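You operate a simulated robot arm through the tools that you are given. There is no shell and no other tool. Be economical: measure what you need, move in short steps, check, and stop when the job is done.

The job below is to be done with a simulated robot arm. You get a single attempt, and the scene is never put back.

## Task
Thread the strapper and put one strap on the blue coil.
Fine: release the reel brake and press the feed key; the tension is set; lift the guide at the end. Where these are worked on the way, their far stop is far enough and under half their travel is too little: strap guide.

The check looks at the end state, three seconds after you hand in, the way a careful person would. Anything else that was tipped, shoved, dropped, spilled or broken makes it a failure.

## Robot
A 7-joint arm with a two-finger parallel gripper on a trunk, on a base that drives. Base frame: it is fixed to the floor where the robot stands at the start and does not move with it; the origin is under the middle of the robot, x ahead of it, y to its left, z up. Lengths are in cm, angles in degrees, forces in N, time in s.
With the tool pointing down near the work surface it reaches from about 12 to 70 cm from the robot's upright axis, wherever it stands. Its first joint turns from -115.0 to 115.0 degrees. Places, roughly: black strap reel (15x15x6 cm) [70, 10, 80]; brake lever [60, 0, 90]; heater switch [40, -100, 90]; strap guide [60, -60, 130]; strapper main switch [50, -90, 90]; tension dial [40, -90, 90]; top of the index plate [60, -60, 90]. Payload 3.91 kg.
The TCP is the grasp point between the finger pads, 3 cm short of the fingertips. In the tool frame z runs along the fingers and y along their closing line. The gripper opens to 11 cm. The fingers are 2 cm wide and 1 cm thick; the gripper's body (4.8 by 11.2 cm) begins 5.5 cm behind the TCP.
Orientation is that of the tool frame in the base frame, as [roll, pitch, yaw] about the fixed x, y, z axes, in that order (R = Rz(yaw) Ry(pitch) Rx(roll)). With the fingers straight down and closing along the base's y, the tool's x points along the base's -x, its y along +y and its z along -z.

## Interface
- The arm moves only by the tool play_rows. Its argument "rows" is a list of rows, each a list of 3 entries, a list of its own where there are three numbers: the turn, a rotation vector about the tool's x, y, z in degrees, then the shift along the tool's x, y, z in cm, then the gripper command, from -1 (shut) to 1 (fully open), values between in proportion. In form: [[[wx, wy, wz], [dx, dy, dz], grip], ...]. A call has 1 to 12 rows; each row is the pose to reach, as a shift and turn from the pose commanded when the call began, along the tool's axes at that moment. Rows are played at 5 a second. More than 5 cm and 8.6 degrees between two rows, or a gripper value outside its range, and nothing of the call is played. Where a pose cannot be reached the arm comes as near as it can. A force on the tool above 50 N (or 10 N above the force at the start of the call, whichever is more), or a blocked arm, ends the call early, and 0.2 s more pass. The fingers move at their own pace (about 10.8 cm/s each) and stop on an object; they squeeze with about 34 N. The grip force told is the motor's: it shows also when the fingers shut on nothing. Time passes only in rows, and 0.2 s behind the last, so rows that repeat a pose let the fingers close. The reply holds the time, the measured pose of the TCP, the force on the tool along the base axes, the opening and the grip force, in the units named above and with some noise, with the torque about the TCP (base axes, N m) and any sound that the robot's microphone picked up.
- Cameras (640 x 400 px; columns grow to the right, rows downward): "scene" is now at [0.43, 9.32, 179.72]; the picture's right is [-0.68, -0.74, 0.00], its down [-0.45, 0.41, -0.79] and it looks along [0.59, -0.54, -0.61] (base axes); focal length 231 px, centre (320, 200). "wrist" rides on the gripper at [7.2, 1.7, -10.3] in the tool frame; the picture's right is [-0.23, 0.97, 0.00], its down [-0.76, -0.18, -0.62] and it looks along [-0.61, -0.14, 0.78] (tool axes); focal length 222 px, centre (320, 200). There is no depth. A picture from a camera that has moved, and an enlarged one, comes with that camera's place and axes in the base frame and with its lens.
- snapshot(camera): a new picture of that camera. It takes no simulated time.
- slide_trunk(by): slides the trunk up (or, below 0, down) by that many cm; the arm and the scene camera ride with it, the base frame stays. It gives what a move gives, with no picture.
- drive_base(legs): drives the robot by 1 to 6 legs, each [ahead, turn to the left] in cm and degrees, along the robot's own axes; the way and the turn of a leg run together, so that a leg with both is an arc; at most 150 cm and 180 degrees a leg. The arm and the cameras ride along, it lands a little off, and it stops where it bumps. It gives what a move gives.
- pan_tilt(pan, tilt): turns the head with the scene camera to pan (to the left, within 155 degrees either way) and tilt (down, from -29 to 69), counted from straight ahead of the robot. It gives what a move gives.
- inspect(camera, box): a new picture of the part [left, top, right, bottom] of that camera's present view, enlarged. It takes no simulated time.
- hand_in(): hands the job in; it is judged then, once.

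Work in short steps. Places have to be worked out from the pictures, the camera data and where the tool is seen: move nearer, look again, correct. Check each grasp and each placing, and mend what went wrong. You have 120 turns and 78 pictures in all, those below and enlarged ones among them. Open the gripper and draw the arm clear of the work before you hand the job in, unless the task says otherwise; then end with one line.

The tools are called after "Call:" by a JSON object that holds its "method" and its "body". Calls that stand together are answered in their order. play_rows: Moves the arm, as the interface text tells. Its arguments: {"type":"object","properties":{"rows":{"type":"array","items":{"type":"array"}}},"required":["rows"]} The other tools are called the same way: slide_trunk (by) slides the trunk up or down; drive_base (legs) drives the base; pan_tilt (pan, tilt) turns the head that bears the scene camera; snapshot (camera) takes a picture; inspect (camera, box) takes an enlarged picture of a part of a camera's view; hand_in () hands the job in.

At the start:

```text
t: 0.0
tool_pos: [29.1, -27.26, 165.33]
ee_rot: [-179.9, 0.0, -180.0]
contact_force: [-0.1, 0.2, 0.1]
wrist_torque: [0.03, 0.0, 0.02]
gripper_width: 10.97
grasp_force: 0.0
trunk travel left (down, up): [-89.7, 9.3]
robot x, y, heading: [-0.01, -0.2, -0.2]
head pan, tilt: [-42.6, 37.3]
```

scene: 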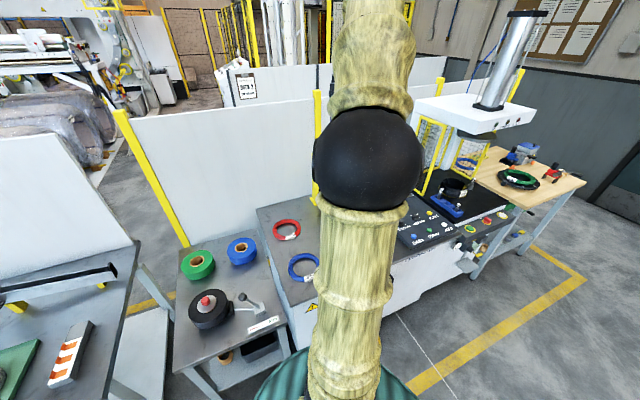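
wrist: 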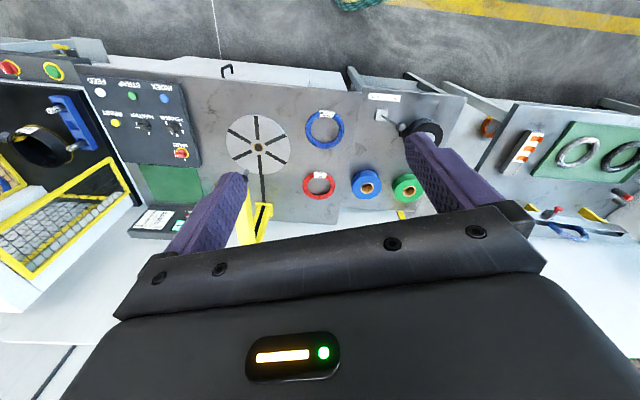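

The pictures show a strapper with a panel, an index plate, a reel on a side table with a brake lever, and coils in red and blue. I'll enlarge the key parts to read the labels.

Call:
{"method": "inspect", "body": {"camera": "wrist", "box": [0, 30, 220, 240]}}

Call:
{"method": "inspect", "body": {"camera": "scene", "box": [380, 90, 600, 260]}}

Call:
{"method": "inspect", "body": {"camera": "wrist", "box": [220, 70, 480, 230]}}

Call:
{"method": "inspect", "body": {"camera": "scene", "box": [160, 210, 320, 370]}}

```text
1.90 times, centred on (110, 135) of wrist
camera zoom: at [21.89, -25.57, 175.5], right [0.23, 0.97, 0.0], down [0.76, -0.18, 0.62], along [0.61, -0.14, -0.78], focal length 423 px, centre (720, 324)
```

zoom: 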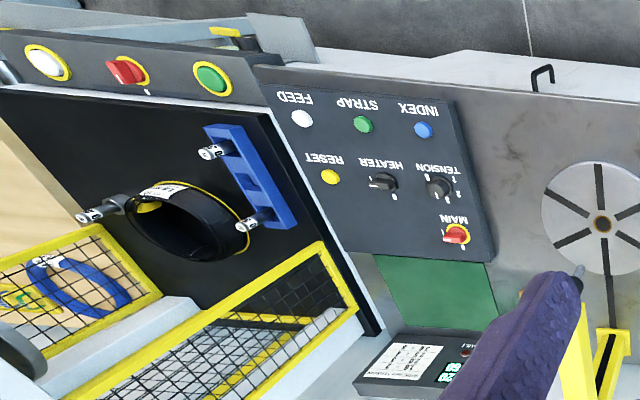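

```text
2.35 times, centred on (490, 175) of scene
camera zoom: at [0.43, 9.32, 179.72], right [-0.68, -0.74, 0.0], down [-0.45, 0.41, -0.79], along [0.59, -0.54, -0.61], focal length 543 px, centre (-80, 259)
```

zoom: 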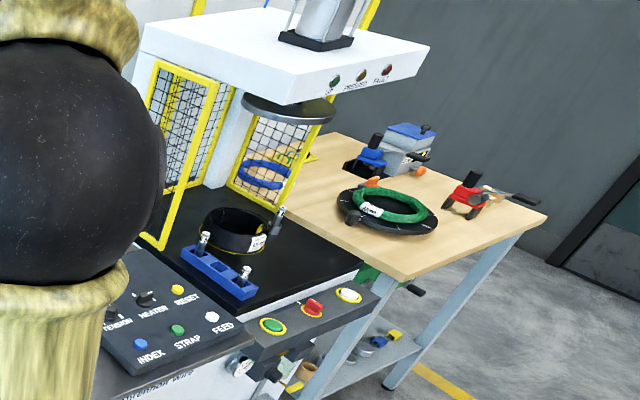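

```text
2.46 times, centred on (350, 150) of wrist
camera zoom: at [21.89, -25.57, 175.5], right [0.23, 0.97, 0.0], down [0.76, -0.18, 0.62], along [0.61, -0.14, -0.78], focal length 547 px, centre (246, 323)
```

zoom: 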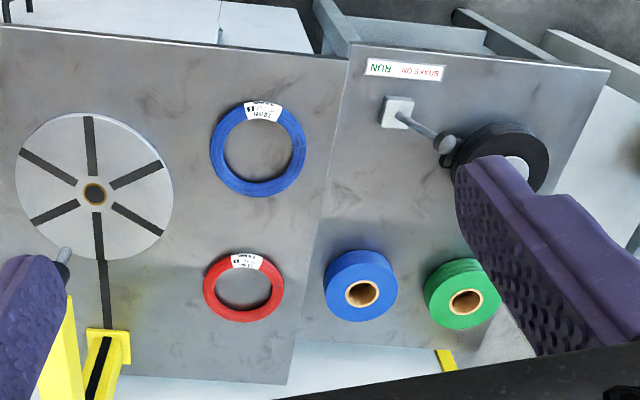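

```text
2.50 times, centred on (240, 290) of scene
camera zoom: at [0.43, 9.32, 179.72], right [-0.68, -0.74, 0.0], down [-0.45, 0.41, -0.79], along [0.59, -0.54, -0.61], focal length 577 px, centre (520, -25)
```

zoom: 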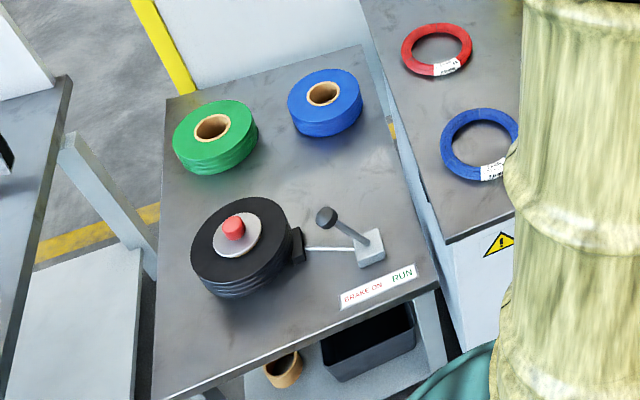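

The brake lever's ball looks to be near (60, -2, 91), with BRAKE ON towards +y and RUN towards -y. I lower the trunk, then look at it again.

Call:
{"method": "slide_trunk", "body": {"by": -40}}

Call:
{"method": "play_rows", "body": {"rows": [[[0, 0, 0], [-4, 5, 0], 0.2], [[0, 0, 0], [-7, 9, 0], 0.2], [[0, 0, 0], [-10, 13, 0], 0.2], [[0, 0, 0], [-13, 17, 0], 0.2], [[0, 0, 0], [-16, 21, 0], 0.2], [[0, 0, 0], [-19, 25, 0], 0.2]]}}

Call:
{"method": "snapshot", "body": {"camera": "wrist"}}

Call:
{"method": "snapshot", "body": {"camera": "scene"}}

```text
t: 3.8
tool_pos: [29.05, -27.28, 125.33]
ee_rot: [-179.9, 0.1, -180.0]
contact_force: [0.1, -0.8, -0.9]
wrist_torque: [0.04, -0.04, 0.02]
gripper_width: 10.99
grasp_force: 0.1
trunk travel left (down, up): [-49.7, 49.3]
robot x, y, heading: [-0.24, -0.25, 0.4]
head pan, tilt: [-42.6, 37.3]
```

```text
refused: row 1 steps farther than a row can; nothing moved
```

```text
71 pictures are left
camera wrist: at [21.87, -25.57, 135.5], right [0.23, 0.97, 0.0], down [0.76, -0.18, 0.62], along [0.61, -0.14, -0.78], focal length 222 px, centre (320, 200)
```

wrist: 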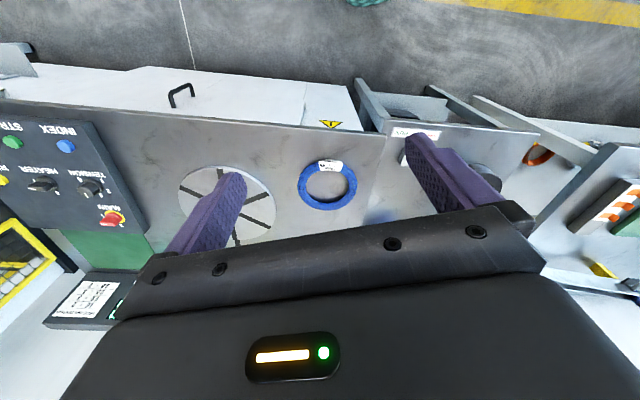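

```text
70 pictures are left
camera scene: at [0.42, 9.32, 139.72], right [-0.68, -0.74, 0.0], down [-0.45, 0.41, -0.79], along [0.59, -0.54, -0.61], focal length 231 px, centre (320, 200)
```

scene: 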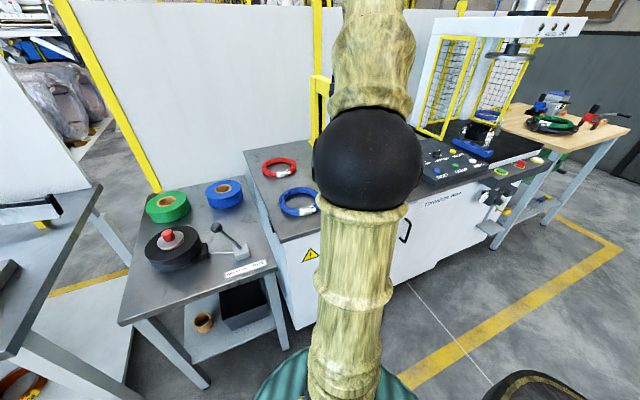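

The row was too long, so I repeat the move with shorter steps.

Call:
{"method": "play_rows", "body": {"rows": [[[0, 0, 0], [-2.5, 3.5, 1], 0.0], [[0, 0, 0], [-5, 7, 2], 0.0], [[0, 0, 0], [-7.5, 10.5, 3], 0.0], [[0, 0, 0], [-10, 14, 4], 0.0], [[0, 0, 0], [-12.5, 17.5, 5], 0.0], [[0, 0, 0], [-15, 21, 6], 0.0], [[0, 0, 0], [-17.5, 25, 7], 0.0]]}}

Call:
{"method": "snapshot", "body": {"camera": "wrist"}}

Call:
{"method": "snapshot", "body": {"camera": "scene"}}

```text
t: 5.4
tool_pos: [46.62, -1.96, 118.14]
ee_rot: [-180.0, 0.0, 179.9]
contact_force: [-0.3, 0.3, 0.2]
wrist_torque: [-0.01, 0.01, 0.01]
gripper_width: 5.5
grasp_force: 0.0
trunk travel left (down, up): [-49.7, 49.3]
robot x, y, heading: [-0.18, 0.31, -0.0]
head pan, tilt: [-42.6, 37.3]
```

```text
69 pictures are left
camera wrist: at [39.47, -0.19, 128.33], right [0.23, 0.97, 0.0], down [0.76, -0.18, 0.62], along [0.61, -0.14, -0.78], focal length 222 px, centre (320, 200)
```

wrist: 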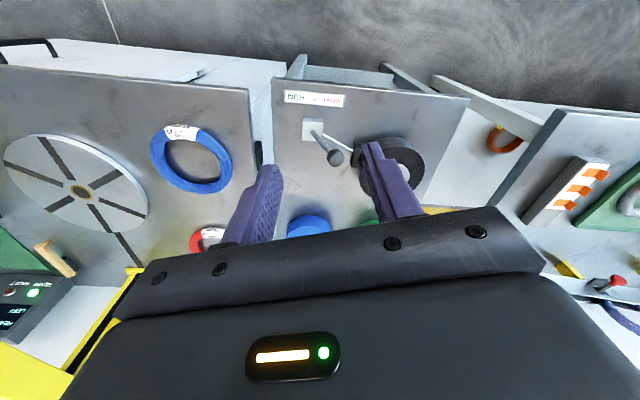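

```text
68 pictures are left
camera scene: at [0.47, 9.35, 139.71], right [-0.68, -0.74, 0.0], down [-0.45, 0.41, -0.79], along [0.59, -0.54, -0.61], focal length 231 px, centre (320, 200)
```

scene: 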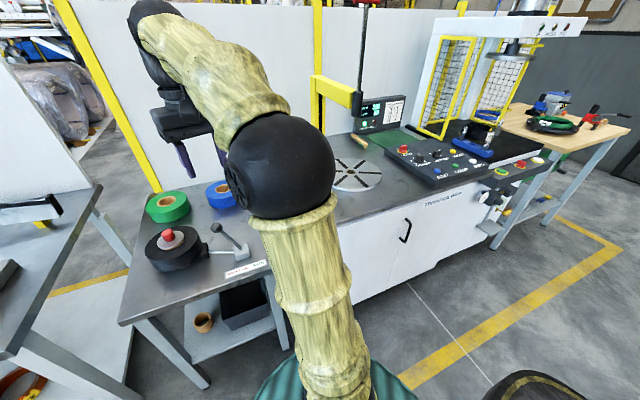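

Now the strap guide and the display can be seen; I enlarge that part.

Call:
{"method": "inspect", "body": {"camera": "scene", "box": [300, 0, 500, 200]}}

Call:
{"method": "inspect", "body": {"camera": "scene", "box": [340, 80, 440, 145]}}

Call:
{"method": "inspect", "body": {"camera": "wrist", "box": [270, 80, 440, 190]}}

```text
2.00 times, centred on (400, 100) of scene
camera zoom: at [0.47, 9.35, 139.71], right [-0.68, -0.74, 0.0], down [-0.45, 0.41, -0.79], along [0.59, -0.54, -0.61], focal length 462 px, centre (160, 400)
```

zoom: 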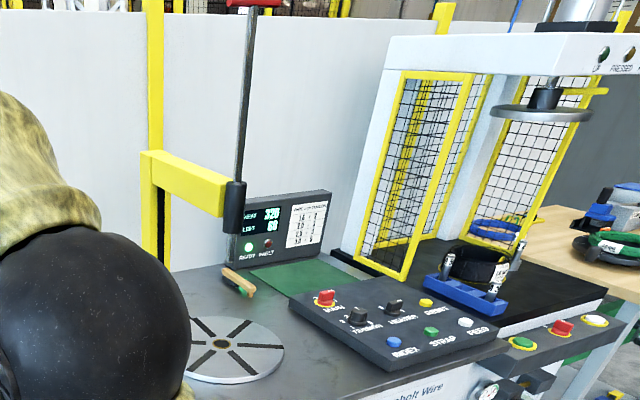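

```text
6.15 times, centred on (390, 112) of scene
camera zoom: at [0.47, 9.35, 139.71], right [-0.68, -0.74, 0.0], down [-0.45, 0.41, -0.79], along [0.59, -0.54, -0.61], focal length 1421 px, centre (-111, 738)
```

zoom: 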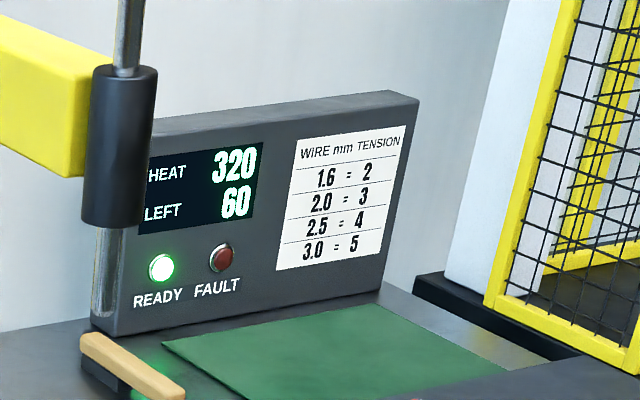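

```text
3.64 times, centred on (355, 135) of wrist
camera zoom: at [39.47, -0.19, 128.33], right [0.23, 0.97, 0.0], down [0.76, -0.18, 0.62], along [0.61, -0.14, -0.78], focal length 808 px, centre (193, 436)
```

zoom: 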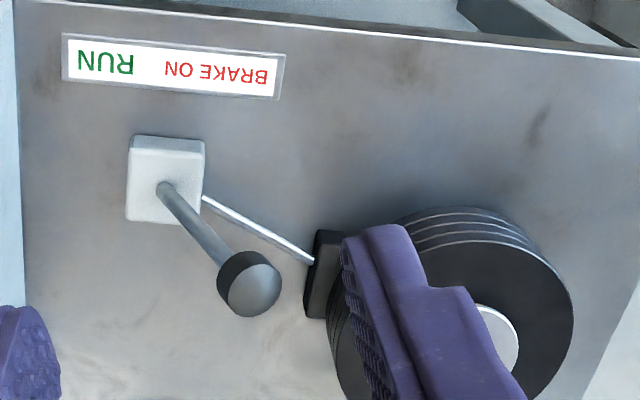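

The display reads READY, HEAT 320, and the tension is set. The ball of the lever is at about (59.8, -1.8, 91), so I put the open fingers on either side of it.

Call:
{"method": "play_rows", "body": {"rows": [[[0, 0, 0], [-4.4, 0.1, 0], 0.0], [[0, 0, 0], [-8.8, 0.1, 0], 0.0], [[0, 0, 0], [-13.2, 0.1, 0], 0.0], [[0, 0, 0], [-13.2, 0.1, 5], 0.0], [[0, 0, 0], [-13.2, 0.1, 10], 0.0], [[0, 0, 0], [-13.2, 0.1, 15], 0.0], [[0, 0, 0], [-13.2, 0.1, 18], 0.0]]}}

Call:
{"method": "snapshot", "body": {"camera": "wrist"}}

Call:
{"method": "inspect", "body": {"camera": "scene", "box": [130, 150, 290, 290]}}

```text
t: 7.0
tool_pos: [59.98, -2.0, 100.3]
ee_rot: [-179.9, 0.0, -179.9]
contact_force: [1.0, 0.1, 0.1]
wrist_torque: [0.0, 0.0, -0.03]
gripper_width: 5.5
grasp_force: 0.1
out of reach, approached as far as the arm can: row 3
trunk travel left (down, up): [-49.7, 49.3]
robot x, y, heading: [-0.42, -0.27, 0.0]
head pan, tilt: [-42.6, 37.3]
```

```text
64 pictures are left
camera wrist: at [52.81, -0.37, 110.4], right [0.23, 0.97, 0.0], down [0.76, -0.18, 0.62], along [0.61, -0.14, -0.78], focal length 222 px, centre (320, 200)
```

wrist: 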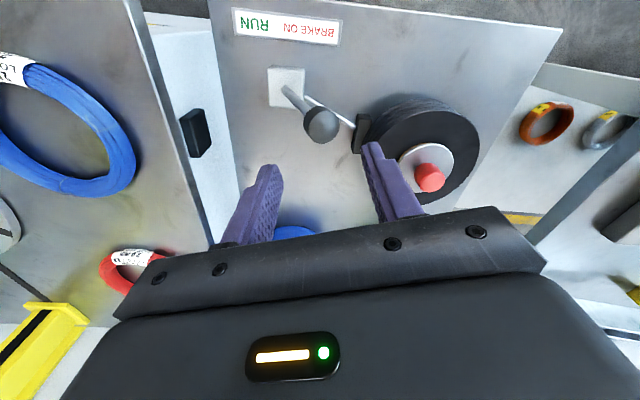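

```text
2.86 times, centred on (210, 220) of scene
camera zoom: at [0.47, 9.33, 139.72], right [-0.68, -0.74, 0.0], down [-0.45, 0.41, -0.79], along [0.58, -0.54, -0.61], focal length 660 px, centre (634, 143)
```

zoom: 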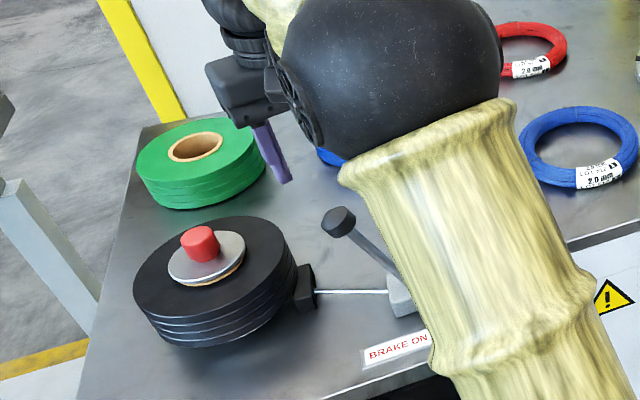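

The ball sits right below, at about (59.7, -1.8, 91). I go down around it.

Call:
{"method": "play_rows", "body": {"rows": [[[0, 0, 0], [0.2, 0.1, 3], 0.0], [[0, 0, 0], [0.2, 0.1, 6], 0.0], [[0, 0, 0], [0.2, 0.1, 9.3], 0.0]]}}

Call:
{"method": "snapshot", "body": {"camera": "wrist"}}

```text
t: 7.8
tool_pos: [59.57, -1.99, 90.84]
ee_rot: [-179.9, 0.0, 179.9]
contact_force: [0.9, -0.1, -0.6]
wrist_torque: [0.0, -0.03, -0.02]
gripper_width: 5.5
grasp_force: 0.1
trunk travel left (down, up): [-49.7, 49.3]
robot x, y, heading: [-0.11, 0.07, -0.0]
head pan, tilt: [-42.6, 37.3]
```

```text
62 pictures are left
camera wrist: at [52.45, -0.19, 101.0], right [0.23, 0.97, 0.0], down [0.76, -0.18, 0.62], along [0.61, -0.14, -0.78], focal length 222 px, centre (320, 200)
```

wrist: 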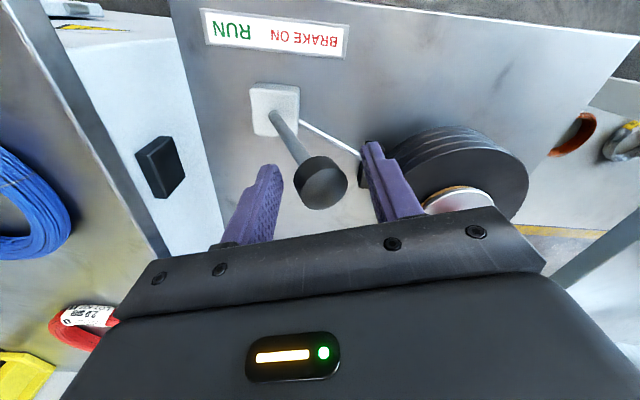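

The ball is caged by the fingers. I narrow the opening and push the lever towards RUN (-y).

Call:
{"method": "play_rows", "body": {"rows": [[[0, 0, 0], [0, 0, 0], -0.3], [[0, 0, 0], [0, -2, -0.2], -0.3], [[0, 0, 0], [0, -4, -0.3], -0.3], [[0, 0, 0], [0, -6, -0.2], -0.3], [[0, 0, 0], [0, -8, 0], -0.3], [[0, 0, 0], [0, -9.5, 0.4], -0.3]]}}

Call:
{"method": "snapshot", "body": {"camera": "wrist"}}

```text
t: 9.2
tool_pos: [59.55, -11.74, 90.53]
ee_rot: [-179.9, 0.1, -179.9]
contact_force: [-0.1, 0.1, -0.5]
wrist_torque: [0.02, 0.0, 0.01]
gripper_width: 3.86
grasp_force: 0.1
trunk travel left (down, up): [-49.7, 49.3]
robot x, y, heading: [0.17, 0.19, 0.1]
head pan, tilt: [-42.6, 37.3]
```

```text
61 pictures are left
camera wrist: at [52.4, -10.07, 100.77], right [0.23, 0.97, 0.0], down [0.76, -0.18, 0.62], along [0.61, -0.14, -0.78], focal length 222 px, centre (320, 200)
```

wrist: 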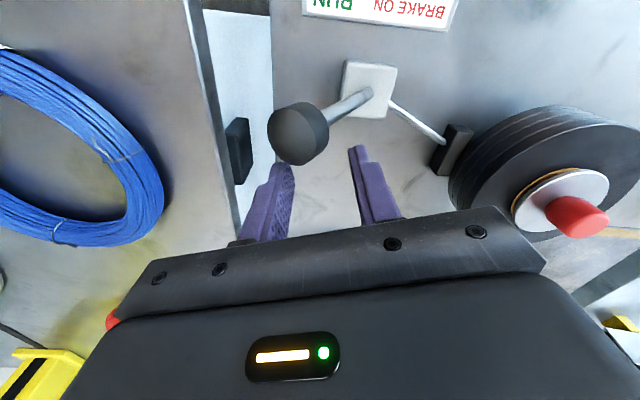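

The lever has swung over and the shoe is off the reel. I move in x to follow the ball and push a bit farther to make sure it is at its stop.

Call:
{"method": "play_rows", "body": {"rows": [[[0, 0, 0], [0, 3, 0], -0.3], [[0, 0, 0], [2.5, 3, 0], -0.3], [[0, 0, 0], [2.5, 1, 0], -0.3], [[0, 0, 0], [2.5, 0, 0], -0.3], [[0, 0, 0], [2.5, -1, 0], -0.3], [[0, 0, 0], [2.5, -2, 0], -0.3]]}}

Call:
{"method": "snapshot", "body": {"camera": "wrist"}}

```text
t: 9.8
tool_pos: [59.18, -8.7, 90.5]
ee_rot: [-179.6, 1.9, -179.4]
contact_force: [20.8, -1.7, -11.8]
wrist_torque: [0.29, -0.56, 0.67]
gripper_width: 3.98
grasp_force: 1.3
trunk travel left (down, up): [-49.7, 49.3]
robot x, y, heading: [0.25, 0.05, -0.2]
head pan, tilt: [-42.6, 37.3]
stopped in row 2: the force on the tool passed its limit (the readings are from after the stop); the commanded pose is now the measured one
```

```text
60 pictures are left
camera wrist: at [51.74, -7.03, 100.49], right [0.22, 0.98, 0.0], down [0.74, -0.17, 0.65], along [0.63, -0.14, -0.76], focal length 222 px, centre (320, 200)
```

wrist: 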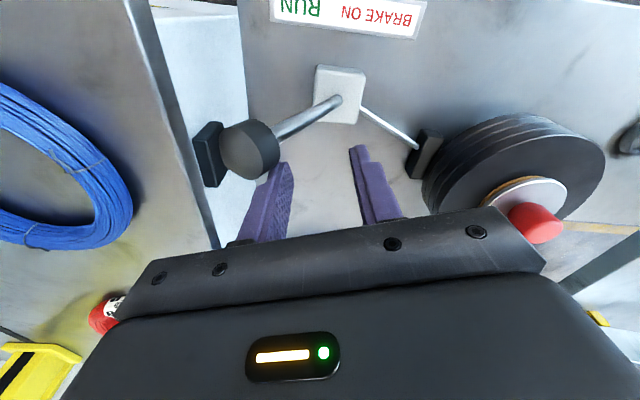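

The -y finger touched the ball on its x side; the ball now rests near (57, -12, 89). I back off, go above with closed fingers, and test-push it from the +y side to confirm it is at its stop.

Call:
{"method": "play_rows", "body": {"rows": [[[0, 0, 0], [-1, 0.5, 0], -0.3], [[0, 0, 0], [-1, 0.5, -5], -0.6], [[0, 0, 0], [-1, 0.5, -7], -1], [[0, 0, 0], [2.3, 2.5, -7], -1], [[0, 0, 0], [2.3, 2.5, -3], -1], [[0, 0, 0], [2.3, 2.5, 0.8], -1], [[0, 0, 0], [2.3, 1, 0.8], -1], [[0, 0, 0], [2.3, 0, 0.8], -1], [[0, 0, 0], [2.3, -1, 0.8], -1], [[0, 0, 0], [2.3, -2, 0.8], -1], [[0, 0, 0], [2.3, -3, 0.8], -1], [[0, 0, 0], [2.3, -4, 0.8], -1]]}}

Call:
{"method": "snapshot", "body": {"camera": "wrist"}}

```text
t: 12.2
tool_pos: [56.56, -9.81, 89.93]
ee_rot: [179.2, 1.5, -178.4]
contact_force: [-2.0, 15.3, 3.8]
wrist_torque: [0.17, 0.02, 0.03]
gripper_width: 0.01
grasp_force: 34.0
trunk travel left (down, up): [-49.7, 49.3]
robot x, y, heading: [-0.16, -0.19, 0.6]
head pan, tilt: [-42.6, 37.3]
stopped in row 11: the force on the tool passed its limit (the readings are from after the stop); the commanded pose is now the measured one
```

```text
59 pictures are left
camera wrist: at [49.15, -8.46, 100.04], right [0.2, 0.98, 0.02], down [0.75, -0.17, 0.64], along [0.63, -0.11, -0.77], focal length 222 px, centre (320, 200)
```

wrist: 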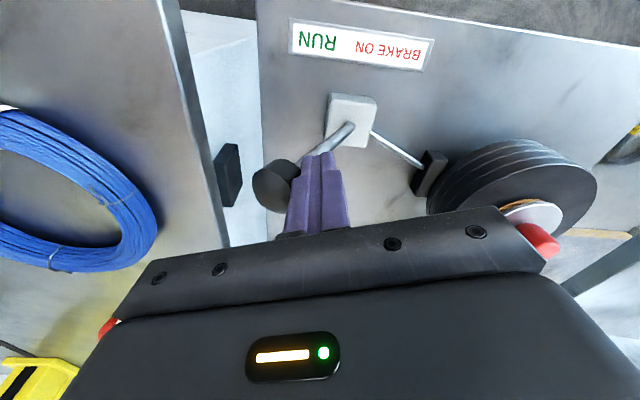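

The lever is hard against its RUN stop. I withdraw the arm upward and back, and look down to the right for obstacles before driving.

Call:
{"method": "play_rows", "body": {"rows": [[[0, 0, 0], [0, 1.5, -1], -1], [[0, 0, 0], [0, 1.5, -6], -1], [[0, 0, 0], [0, 1.5, -11], -1], [[0, 0, 0], [0, 1.5, -16], -1], [[0, 0, 0], [0, 1.5, -21], -1], [[0, 0, 0], [0, 1.5, -26], -1], [[0, 0, 0], [4, 1.5, -29], -1], [[0, 0, 0], [8.5, 1.5, -31], -1], [[0, 0, 0], [13, 1.5, -32], -1], [[-0.8, 1.5, 1.6], [17, 1.5, -33], -0.4]]}}

Call:
{"method": "pan_tilt", "body": {"pan": -80, "tilt": 50}}

Call:
{"method": "snapshot", "body": {"camera": "scene"}}

```text
t: 14.4
tool_pos: [38.78, -9.51, 122.07]
ee_rot: [178.6, 0.0, 179.7]
contact_force: [-0.2, -0.3, 0.2]
wrist_torque: [0.0, 0.05, -0.01]
gripper_width: 3.31
grasp_force: 0.1
trunk travel left (down, up): [-49.7, 49.3]
robot x, y, heading: [-0.25, -0.07, 0.1]
head pan, tilt: [-42.6, 37.3]
```

```text
t: 15.4
tool_pos: [38.85, -9.67, 121.99]
ee_rot: [178.6, 0.0, 179.7]
contact_force: [-0.1, -1.1, 1.0]
wrist_torque: [0.03, -0.01, 0.0]
gripper_width: 3.29
grasp_force: 0.0
trunk travel left (down, up): [-49.7, 49.3]
robot x, y, heading: [0.29, -0.11, 0.1]
head pan, tilt: [-80.0, 50.0]
```

```text
58 pictures are left
camera scene: at [-4.64, 7.6, 137.91], right [-0.98, -0.18, 0.0], down [-0.14, 0.75, -0.64], along [0.11, -0.63, -0.77], focal length 231 px, centre (320, 200)
```

scene: 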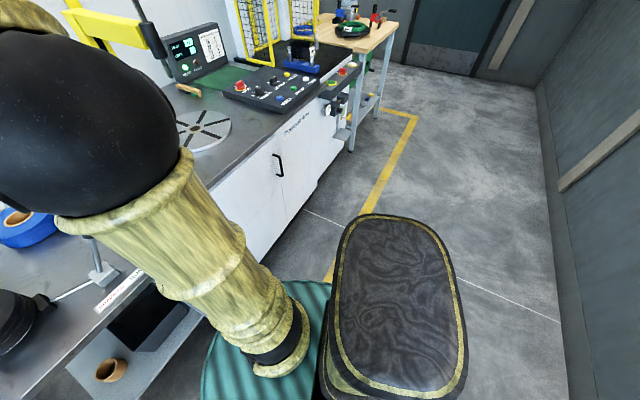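

The dark, gold-rimmed box is either the robot's own body or a stool. I pan farther to see which.

Call:
{"method": "pan_tilt", "body": {"pan": -130, "tilt": 60}}

Call:
{"method": "snapshot", "body": {"camera": "scene"}}

```text
t: 16.6
tool_pos: [38.93, -9.61, 121.84]
ee_rot: [178.6, 0.0, 179.7]
contact_force: [-0.4, 0.5, -0.8]
wrist_torque: [-0.01, 0.0, -0.03]
gripper_width: 3.29
grasp_force: 0.1
trunk travel left (down, up): [-49.7, 49.3]
robot x, y, heading: [-0.06, -0.2, 0.2]
head pan, tilt: [-130.0, 60.0]
```

```text
57 pictures are left
camera scene: at [-10.27, 10.05, 136.65], right [-0.77, 0.64, 0.0], down [0.55, 0.67, -0.5], along [-0.32, -0.38, -0.87], focal length 231 px, centre (320, 200)
```

scene: 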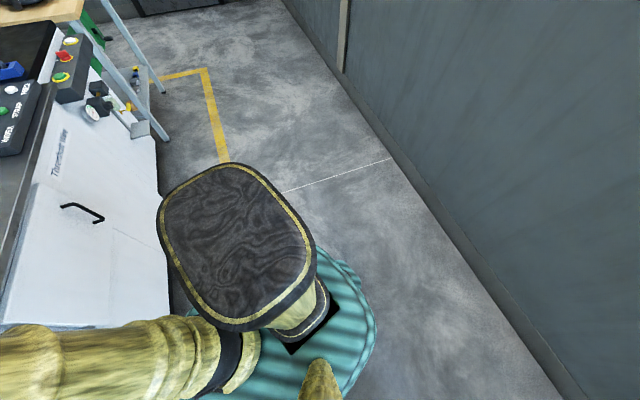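

The box is the robot's own trunk on its base, and the floor to the right is clear. I drive to about y = -50, keeping the heading.

Call:
{"method": "drive_base", "body": {"legs": [[0, -90], [50, 0], [0, 90]]}}

Call:
{"method": "pan_tilt", "body": {"pan": 10, "tilt": 45}}

Call:
{"method": "snapshot", "body": {"camera": "scene"}}

Call:
{"method": "snapshot", "body": {"camera": "wrist"}}

```text
t: 27.3
tool_pos: [37.07, -59.87, 121.95]
ee_rot: [178.7, 0.0, 178.3]
contact_force: [0.4, -0.2, -0.5]
wrist_torque: [-0.04, -0.01, 0.02]
gripper_width: 3.3
grasp_force: 0.0
trunk travel left (down, up): [-49.7, 49.3]
robot x, y, heading: [-1.36, -49.08, -1.2]
head pan, tilt: [-130.0, 60.0]
```

```text
t: 29.5
tool_pos: [37.17, -59.97, 121.94]
ee_rot: [178.6, 0.0, 178.3]
contact_force: [-0.5, -0.1, -0.1]
wrist_torque: [0.01, -0.01, 0.02]
gripper_width: 3.3
grasp_force: 0.0
trunk travel left (down, up): [-49.7, 49.3]
robot x, y, heading: [-1.29, -49.66, -1.0]
head pan, tilt: [10.0, 45.0]
```

```text
56 pictures are left
camera scene: at [0.98, -32.81, 138.59], right [0.15, -0.99, 0.0], down [-0.7, -0.11, -0.71], along [0.7, 0.11, -0.71], focal length 231 px, centre (320, 200)
```

scene: 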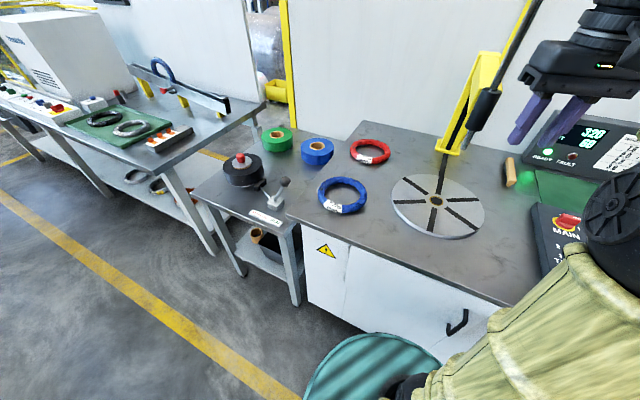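

```text
55 pictures are left
camera wrist: at [30.1, -58.34, 132.15], right [0.26, 0.97, 0.02], down [0.76, -0.22, 0.62], along [0.6, -0.14, -0.79], focal length 222 px, centre (320, 200)
```

wrist: 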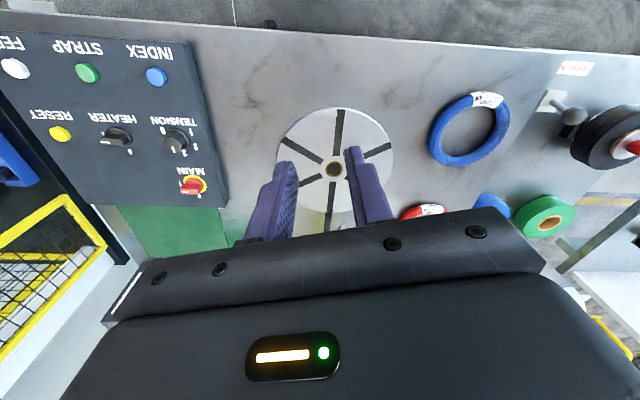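

Triangulating gives the plate centre at about (57, -61.2, 87) and the blue coil's centre at about (55.4, -31.4), some 17 cm across. The guide rod hangs right above the plate centre. I'll grip the coil's near rim with the fingers closing along x, leaning back so the body stays clear of the rod. First I turn the tool and move over there.

Call:
{"method": "play_rows", "body": {"rows": [[[0, 0, 7.5], [0, 2.4, 0], 0], [[0, 0, 15], [0, 4.8, 0], 0], [[0, 0, 22.5], [0, 7.2, 0], 0], [[0, 0, 30], [0, 9.6, 0], 0], [[0, 0, 37.5], [0, 12, 0], 0], [[0, 0, 45], [0, 14.4, 0], 0], [[0, 0, 52.5], [-1, 16.8, 1], 0], [[0, 0, 60], [-2, 19.2, 2], 0], [[0, 0, 67.5], [-3, 21.6, 4], 0], [[0, 0, 75], [-4, 24, 6], 0], [[0, 0, 82.5], [-5, 26.4, 8], 0], [[0, 0, 90], [-6, 28.6, 10], 0]]}}

Call:
{"method": "snapshot", "body": {"camera": "wrist"}}

Call:
{"method": "snapshot", "body": {"camera": "scene"}}

```text
t: 32.1
tool_pos: [43.98, -31.15, 112.3]
ee_rot: [-179.8, -1.4, 88.1]
contact_force: [-0.3, 0.0, -0.2]
wrist_torque: [0.01, 0.0, 0.02]
gripper_width: 5.5
grasp_force: 0.0
trunk travel left (down, up): [-49.7, 49.3]
robot x, y, heading: [-1.49, -49.34, -1.3]
head pan, tilt: [10.0, 45.0]
```

```text
54 pictures are left
camera wrist: at [45.94, -24.24, 122.71], right [0.97, -0.26, -0.01], down [-0.2, -0.77, 0.6], along [-0.16, -0.58, -0.8], focal length 222 px, centre (320, 200)
```

wrist: 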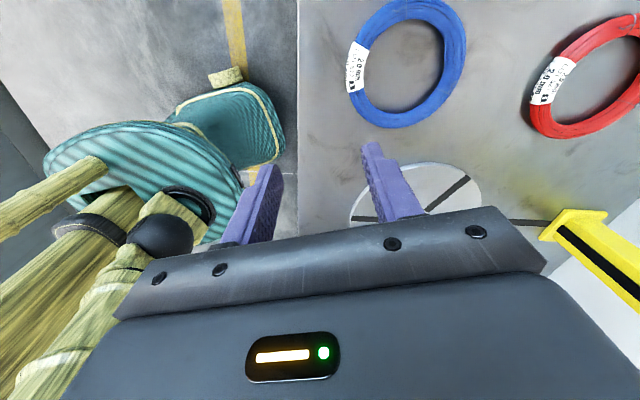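

```text
53 pictures are left
camera scene: at [1.01, -32.78, 138.59], right [0.15, -0.99, 0.0], down [-0.7, -0.11, -0.71], along [0.7, 0.11, -0.71], focal length 231 px, centre (320, 200)
```

scene: 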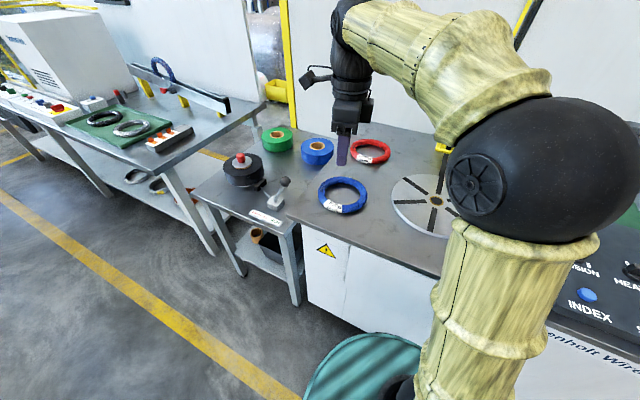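

The rim of the coil nearest the robot is at about x = 48.9, and the band is about 2 cm wide. I tilt the tool 10° back and hover above it.

Call:
{"method": "play_rows", "body": {"rows": [[[-5, -0.7, -1], [0, 2, 4], -0.2], [[-10, -1.4, -1.9], [-0.1, 4.5, 8], -0.2], [[-10, -1.4, -1.9], [-0.1, 4.5, 12], -0.2], [[-10, -1.4, -1.9], [-0.1, 4.5, 16.3], -0.2]]}}

Call:
{"method": "snapshot", "body": {"camera": "wrist"}}

Call:
{"method": "inspect", "body": {"camera": "scene", "box": [290, 120, 410, 230]}}

```text
t: 33.1
tool_pos: [48.47, -30.84, 96.31]
ee_rot: [170.0, 0.1, 90.1]
contact_force: [0.4, -0.2, 0.1]
wrist_torque: [0.0, -0.01, 0.01]
gripper_width: 4.39
grasp_force: 0.2
trunk travel left (down, up): [-49.7, 49.3]
robot x, y, heading: [-1.46, -49.19, -1.2]
head pan, tilt: [10.0, 45.0]
```

```text
52 pictures are left
camera wrist: at [48.36, -23.64, 106.69], right [0.96, -0.23, 0.17], down [-0.28, -0.76, 0.58], along [0.0, -0.61, -0.79], focal length 222 px, centre (320, 200)
```

wrist: 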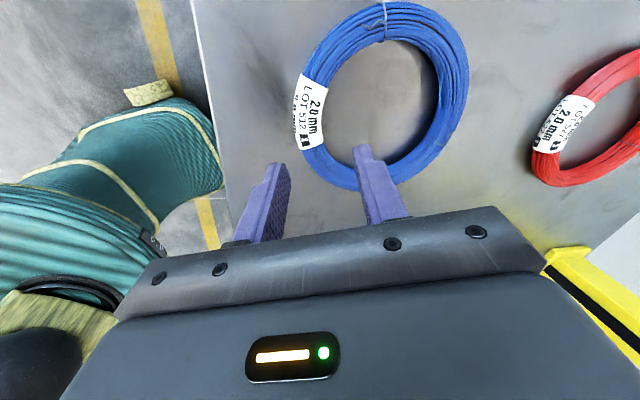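

```text
3.64 times, centred on (350, 175) of scene
camera zoom: at [0.99, -32.79, 138.59], right [0.15, -0.99, 0.0], down [-0.7, -0.11, -0.71], along [0.7, 0.11, -0.71], focal length 839 px, centre (211, 291)
```

zoom: 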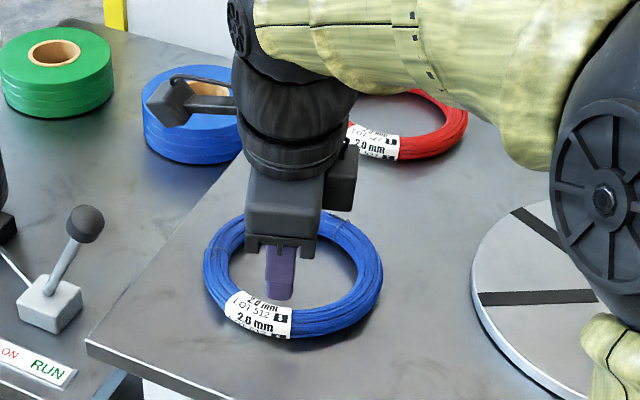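

The band at the grip point is about 48.5 to 51 in x. I shift 0.5 cm forward and descend straight down to the table level in small steps.

Call:
{"method": "play_rows", "body": {"rows": [[[0, 0, 0], [0, 0.3, 1], -0.2], [[0, 0, 0], [0, -0.25, 4], -0.2], [[0, 0, 0], [0, -0.65, 6.4], -0.2], [[0, 0, 0], [0, -0.78, 7.2], -0.2], [[0, 0, 0], [0, -0.87, 7.7], -0.2]]}}

Call:
{"method": "snapshot", "body": {"camera": "wrist"}}

Call:
{"method": "inspect", "body": {"camera": "scene", "box": [290, 120, 410, 230]}}

```text
t: 34.3
tool_pos: [48.95, -31.19, 89.53]
ee_rot: [169.3, -0.4, 90.0]
contact_force: [-9.8, -5.3, 25.9]
wrist_torque: [-0.27, 1.05, 0.14]
gripper_width: 4.65
grasp_force: 2.2
trunk travel left (down, up): [-49.7, 49.3]
robot x, y, heading: [-1.59, -49.34, -1.0]
head pan, tilt: [10.0, 45.0]
stopped in row 5: the force on the tool passed its limit (the readings are from after the stop); the commanded pose is now the measured one
```

```text
50 pictures are left
camera wrist: at [48.73, -23.95, 99.92], right [0.96, -0.23, 0.18], down [-0.29, -0.76, 0.58], along [0.01, -0.6, -0.8], focal length 222 px, centre (320, 200)
```

wrist: 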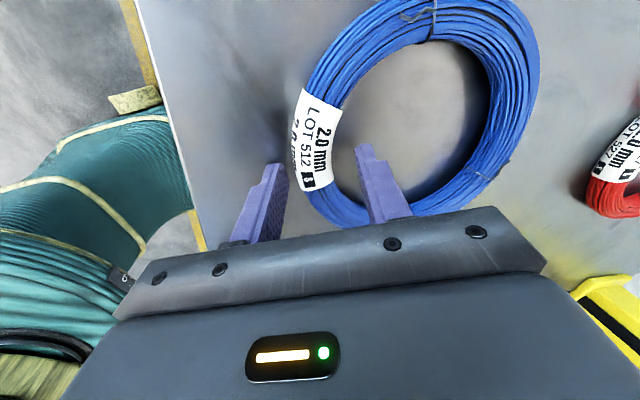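

```text
3.64 times, centred on (350, 175) of scene
camera zoom: at [0.63, -32.97, 138.65], right [0.15, -0.99, 0.0], down [-0.7, -0.11, -0.71], along [0.7, 0.11, -0.71], focal length 839 px, centre (211, 291)
```

zoom: 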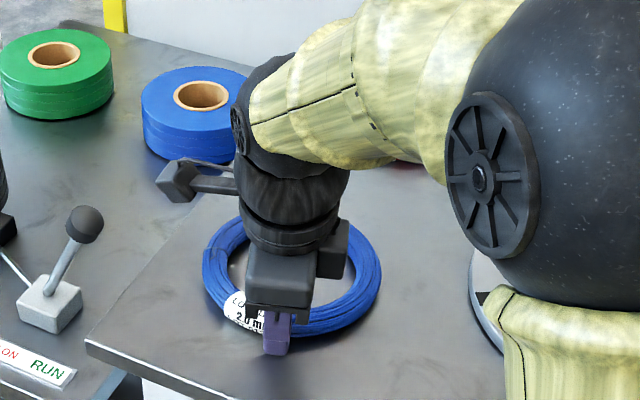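

The outer fingertip touched the table, so the table is at about z = 86, and the fingers straddle the rim. I lift 0.3 cm and close.

Call:
{"method": "play_rows", "body": {"rows": [[[0, 0, 0], [0, 0, -0.3], -0.2], [[0, 0, 0], [0, 0, -0.3], -1], [[0, 0, 0], [0, 0, -0.3], -1], [[0, 0, 0], [0, 0, -0.3], -1]]}}

Call:
{"method": "snapshot", "body": {"camera": "wrist"}}

```text
t: 35.3
tool_pos: [49.07, -30.98, 89.38]
ee_rot: [169.5, -0.1, 90.0]
contact_force: [1.8, 0.5, 1.4]
wrist_torque: [0.36, 0.03, -0.1]
gripper_width: 2.49
grasp_force: 33.7
trunk travel left (down, up): [-49.7, 49.3]
robot x, y, heading: [-1.84, -49.13, -1.0]
head pan, tilt: [10.0, 45.0]
```

```text
48 pictures are left
camera wrist: at [48.98, -23.83, 99.73], right [0.96, -0.23, 0.18], down [-0.29, -0.76, 0.58], along [0.0, -0.6, -0.8], focal length 222 px, centre (320, 200)
```

wrist: 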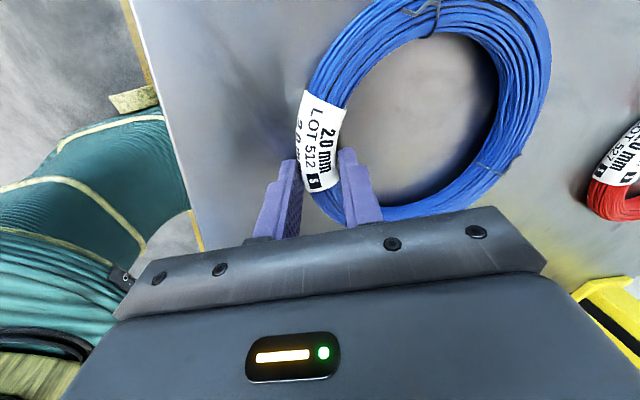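

It holds with a 2.5 cm opening. I lift 5 cm straight up and check the grip.

Call:
{"method": "play_rows", "body": {"rows": [[[0, 0, 0], [0, 0.17, -0.98], -1], [[0, 0, 0], [0, 0.35, -1.97], -1], [[0, 0, 0], [0, 0.61, -3.45], -1], [[0, 0, 0], [0, 0.87, -4.92], -1]]}}

Call:
{"method": "snapshot", "body": {"camera": "wrist"}}

Call:
{"method": "snapshot", "body": {"camera": "scene"}}

```text
t: 36.3
tool_pos: [49.09, -30.95, 94.42]
ee_rot: [169.5, 0.0, 90.0]
contact_force: [-0.1, -0.7, -4.1]
wrist_torque: [-0.03, 0.29, 0.0]
gripper_width: 2.41
grasp_force: 34.2
trunk travel left (down, up): [-49.7, 49.3]
robot x, y, heading: [-1.41, -49.59, -1.1]
head pan, tilt: [10.0, 45.0]
```

```text
47 pictures are left
camera wrist: at [48.91, -23.73, 104.77], right [0.96, -0.23, 0.18], down [-0.29, -0.76, 0.58], along [0.0, -0.6, -0.8], focal length 222 px, centre (320, 200)
```

wrist: 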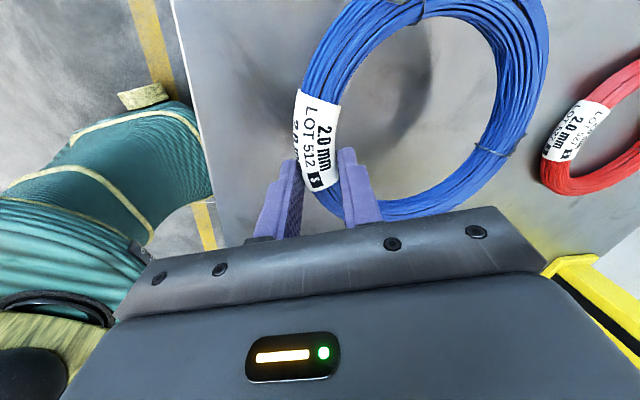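

```text
46 pictures are left
camera scene: at [1.01, -32.79, 138.59], right [0.15, -0.99, 0.0], down [-0.7, -0.11, -0.71], along [0.7, 0.11, -0.71], focal length 231 px, centre (320, 200)
```

scene: 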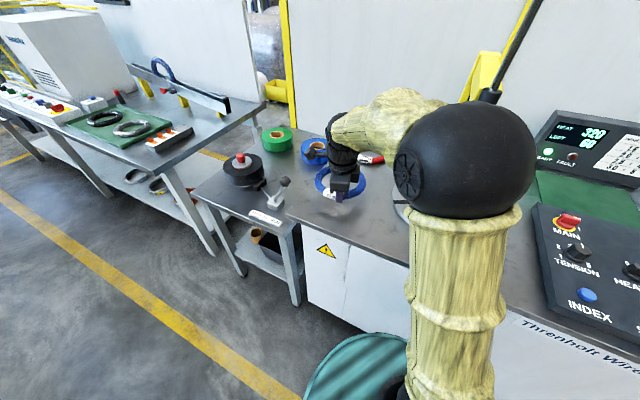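

The coil is held level, and its centre is about (+7.2, +0.7) from the TCP. I carry it sideways over the plate at this height.

Call:
{"method": "play_rows", "body": {"rows": [[[0, 0, 0], [-3.5, 0, 0], -1], [[0, 0, 0], [-7, 0, 0], -1], [[0, 0, 0], [-10.5, 0, 0], -1], [[0, 0, 0], [-14, 0, 0], -1], [[0, 0, 0], [-17.5, 0.3, 0], -1], [[0, 0, 0], [-21, 0.5, 0], -1], [[0, 0, 0], [-24.5, 0.6, 0], -1], [[0, 0, 0], [-28, 0.7, 0], -1], [[0, 0, 0], [-31, 0.7, 0.1], -1]]}}

Call:
{"method": "snapshot", "body": {"camera": "wrist"}}

Call:
{"method": "snapshot", "body": {"camera": "scene"}}

```text
t: 38.3
tool_pos: [49.89, -62.0, 94.69]
ee_rot: [169.5, -0.2, 90.2]
contact_force: [-0.3, -0.1, -3.4]
wrist_torque: [-0.01, 0.25, 0.05]
gripper_width: 2.4
grasp_force: 33.5
trunk travel left (down, up): [-49.7, 49.3]
robot x, y, heading: [-1.43, -49.56, -0.9]
head pan, tilt: [10.0, 45.0]
```

```text
45 pictures are left
camera wrist: at [49.81, -54.84, 104.97], right [0.96, -0.23, 0.18], down [-0.29, -0.76, 0.58], along [0.0, -0.6, -0.8], focal length 222 px, centre (320, 200)
```

wrist: 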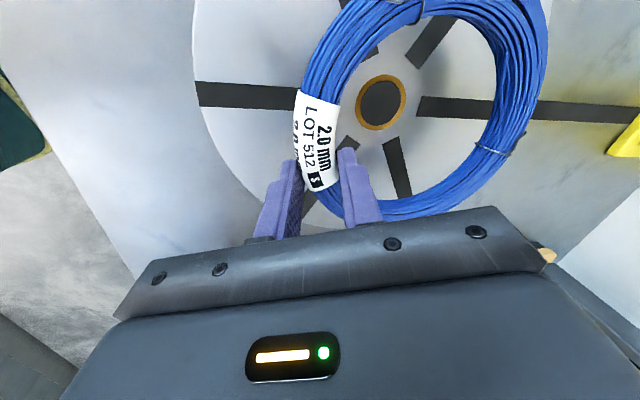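

```text
44 pictures are left
camera scene: at [1.03, -32.83, 138.59], right [0.15, -0.99, 0.0], down [-0.7, -0.11, -0.71], along [0.7, 0.11, -0.71], focal length 231 px, centre (320, 200)
```

scene: 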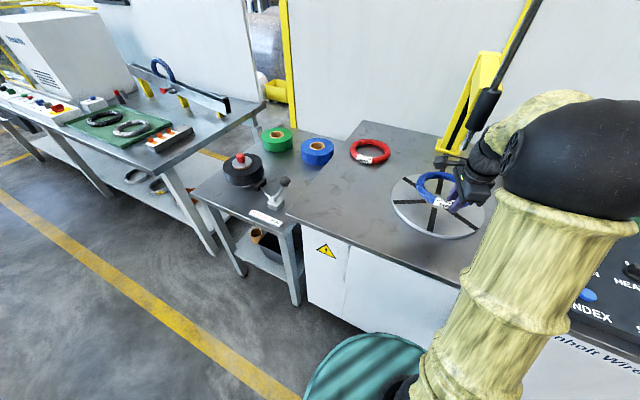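

The ring centre projects to (56.95, -61.25) and the hub to (56.7, -60.75). I correct by 0.3 cm and lower it towards the plate.

Call:
{"method": "play_rows", "body": {"rows": [[[0, 0, 0], [0.3, -0.25, 1], -1], [[0, 0, 0], [0.3, -0.45, 2.2], -1], [[0, 0, 0], [0.3, -0.63, 3.2], -1], [[0, 0, 0], [0.3, -0.73, 3.8], -1], [[0, 0, 0], [0.3, -0.73, 3.8], -1]]}}

Call:
{"method": "snapshot", "body": {"camera": "wrist"}}

```text
t: 39.5
tool_pos: [49.77, -61.66, 90.75]
ee_rot: [169.1, -0.1, 90.0]
contact_force: [2.0, -0.8, 24.9]
wrist_torque: [0.68, 0.24, -0.14]
gripper_width: 2.41
grasp_force: 34.0
trunk travel left (down, up): [-49.7, 49.3]
robot x, y, heading: [-1.36, -49.22, -1.2]
head pan, tilt: [10.0, 45.0]
```

```text
43 pictures are left
camera wrist: at [49.48, -54.49, 101.11], right [0.96, -0.23, 0.18], down [-0.29, -0.76, 0.58], along [0.01, -0.61, -0.8], focal length 222 px, centre (320, 200)
```

wrist: 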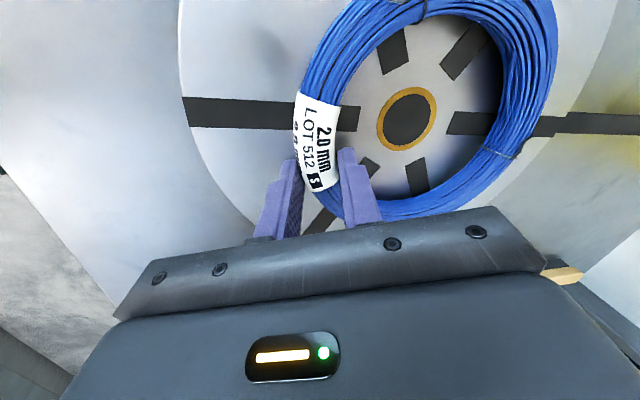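

The coil touches the plate and still looks about 0.3–0.5 cm off. I lift slightly, shift, set it down and release.

Call:
{"method": "play_rows", "body": {"rows": [[[0, 0, 0], [0, 0.03, -0.4], -1], [[0, 0, 0], [0.4, -0.24, -0.4], -1], [[0, 0, 0], [0.4, -0.26, -0.1], -1], [[0, 0, 0], [0.4, -0.26, -0.1], -0.15], [[0, 0, 0], [0.4, -0.26, -0.1], -0.15], [[0, 0, 0], [0.4, 0, -2], -0.15], [[0, 0, 0], [0.4, 0.3, -4], -0.15], [[0, 0, 0], [0.4, 0.3, -8], -0.15]]}}

Call:
{"method": "snapshot", "body": {"camera": "wrist"}}

```text
t: 41.3
tool_pos: [48.42, -61.31, 98.64]
ee_rot: [169.5, -0.2, 90.0]
contact_force: [-0.3, -0.4, 0.4]
wrist_torque: [-0.02, -0.01, 0.0]
gripper_width: 4.65
grasp_force: 0.0
trunk travel left (down, up): [-49.7, 49.3]
robot x, y, heading: [-1.83, -49.44, -1.0]
head pan, tilt: [10.0, 45.0]
```

```text
42 pictures are left
camera wrist: at [48.31, -54.06, 109.01], right [0.96, -0.23, 0.17], down [-0.29, -0.76, 0.58], along [0.0, -0.6, -0.8], focal length 222 px, centre (320, 200)
```

wrist: 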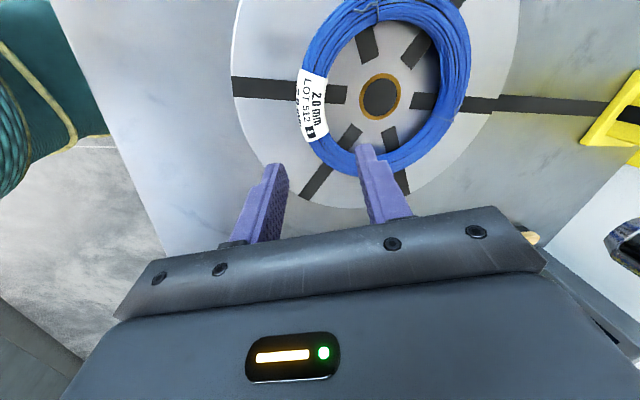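

The coil now sits centred on the hub to within about 0.3 cm. I draw back and up, straighten the tool, and look at the panel from above.

Call:
{"method": "play_rows", "body": {"rows": [[[0, 0, 0], [0, -2, -3], -0.5], [[0, 0, 0], [-1, -5, -6.5], -1], [[4, 0, 0], [-5, -7, -9], -1], [[10, 0, 0], [-9, -8.5, -11], -1], [[10, 0, 0], [-13, -10.5, -12.5], -1], [[10, 0, 0], [-17, -12.5, -14], -1], [[10, 0, 0], [-20.5, -14.5, -15.5], -1], [[10, 0, 0], [-24, -15.5, -15.9], -1]]}}

Call:
{"method": "pan_tilt", "body": {"pan": -40, "tilt": 40}}

Call:
{"method": "snapshot", "body": {"camera": "wrist"}}

Call:
{"method": "snapshot", "body": {"camera": "scene"}}

```text
refused: row 3 steps farther than a row can; nothing moved
```

```text
t: 42.5
tool_pos: [48.5, -61.35, 98.56]
ee_rot: [169.5, -0.1, 90.0]
contact_force: [0.2, -0.3, 0.0]
wrist_torque: [-0.01, 0.0, -0.01]
gripper_width: 4.69
grasp_force: 0.0
trunk travel left (down, up): [-49.7, 49.3]
robot x, y, heading: [-1.44, -49.46, -1.0]
head pan, tilt: [-40.0, 40.0]
```

```text
41 pictures are left
camera wrist: at [48.34, -54.05, 109.01], right [0.96, -0.23, 0.18], down [-0.29, -0.76, 0.58], along [0.0, -0.6, -0.8], focal length 222 px, centre (320, 200)
```

wrist: 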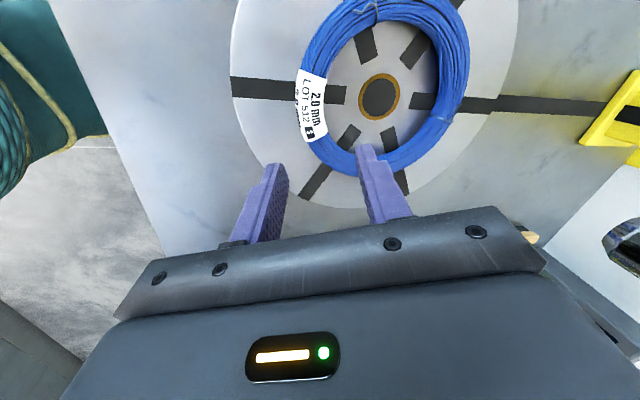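

```text
40 pictures are left
camera scene: at [-0.64, -39.65, 139.32], right [-0.66, -0.75, 0.0], down [-0.48, 0.42, -0.77], along [0.58, -0.5, -0.64], focal length 231 px, centre (320, 200)
```

scene: 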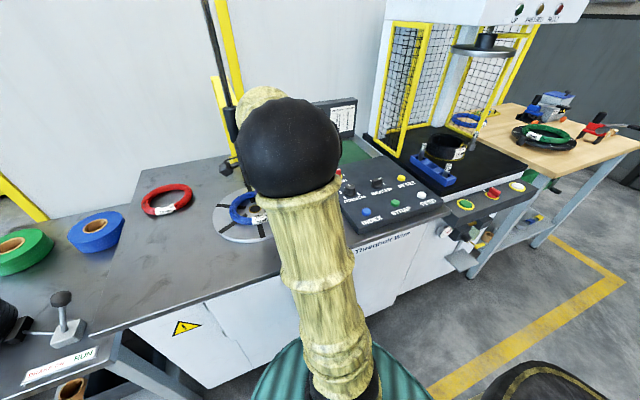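

Again a step was too long; the arm did not move. I repeat it with shorter steps.

Call:
{"method": "play_rows", "body": {"rows": [[[0, 0, 0], [0, -1.5, -3.5], -0.5], [[0, 0, 0], [0, -4, -7], -1], [[4, 0, 0], [-3, -6, -10], -1], [[10, 0, 0], [-7, -8, -12], -1], [[10, 0, 0], [-11, -9.5, -13.5], -1], [[10, 0, 0], [-15, -11.5, -14.5], -1], [[10, 0, 0], [-19, -13.5, -15.5], -1], [[10, 0, 0], [-23, -15.5, -15.9], -1]]}}

Call:
{"method": "snapshot", "body": {"camera": "wrist"}}

Call:
{"method": "snapshot", "body": {"camera": "scene"}}

```text
t: 44.2
tool_pos: [30.28, -84.57, 111.22]
ee_rot: [179.5, -0.2, 90.0]
contact_force: [0.0, -0.1, 0.5]
wrist_torque: [-0.01, 0.03, -0.01]
gripper_width: 0.0
grasp_force: 34.0
trunk travel left (down, up): [-49.7, 49.3]
robot x, y, heading: [-1.61, -49.26, -1.0]
head pan, tilt: [-40.0, 40.0]
```

```text
39 pictures are left
camera wrist: at [31.92, -77.49, 121.46], right [0.97, -0.23, 0.01], down [-0.18, -0.76, 0.62], along [-0.13, -0.6, -0.79], focal length 222 px, centre (320, 200)
```

wrist: 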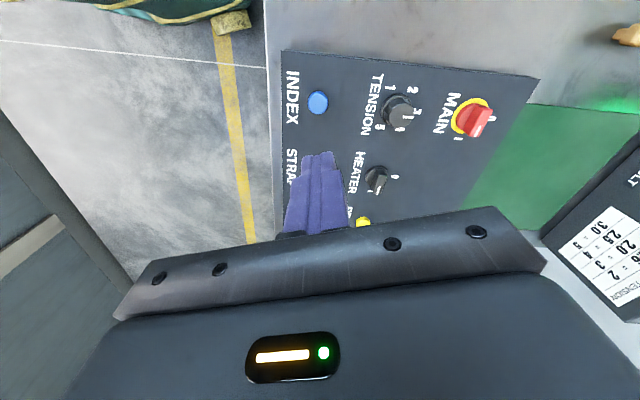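

```text
38 pictures are left
camera scene: at [-0.65, -39.69, 139.32], right [-0.66, -0.75, 0.0], down [-0.48, 0.42, -0.77], along [0.58, -0.5, -0.64], focal length 231 px, centre (320, 200)
```

scene: 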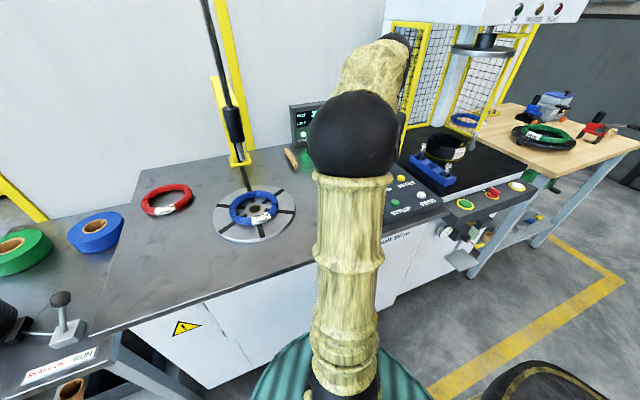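

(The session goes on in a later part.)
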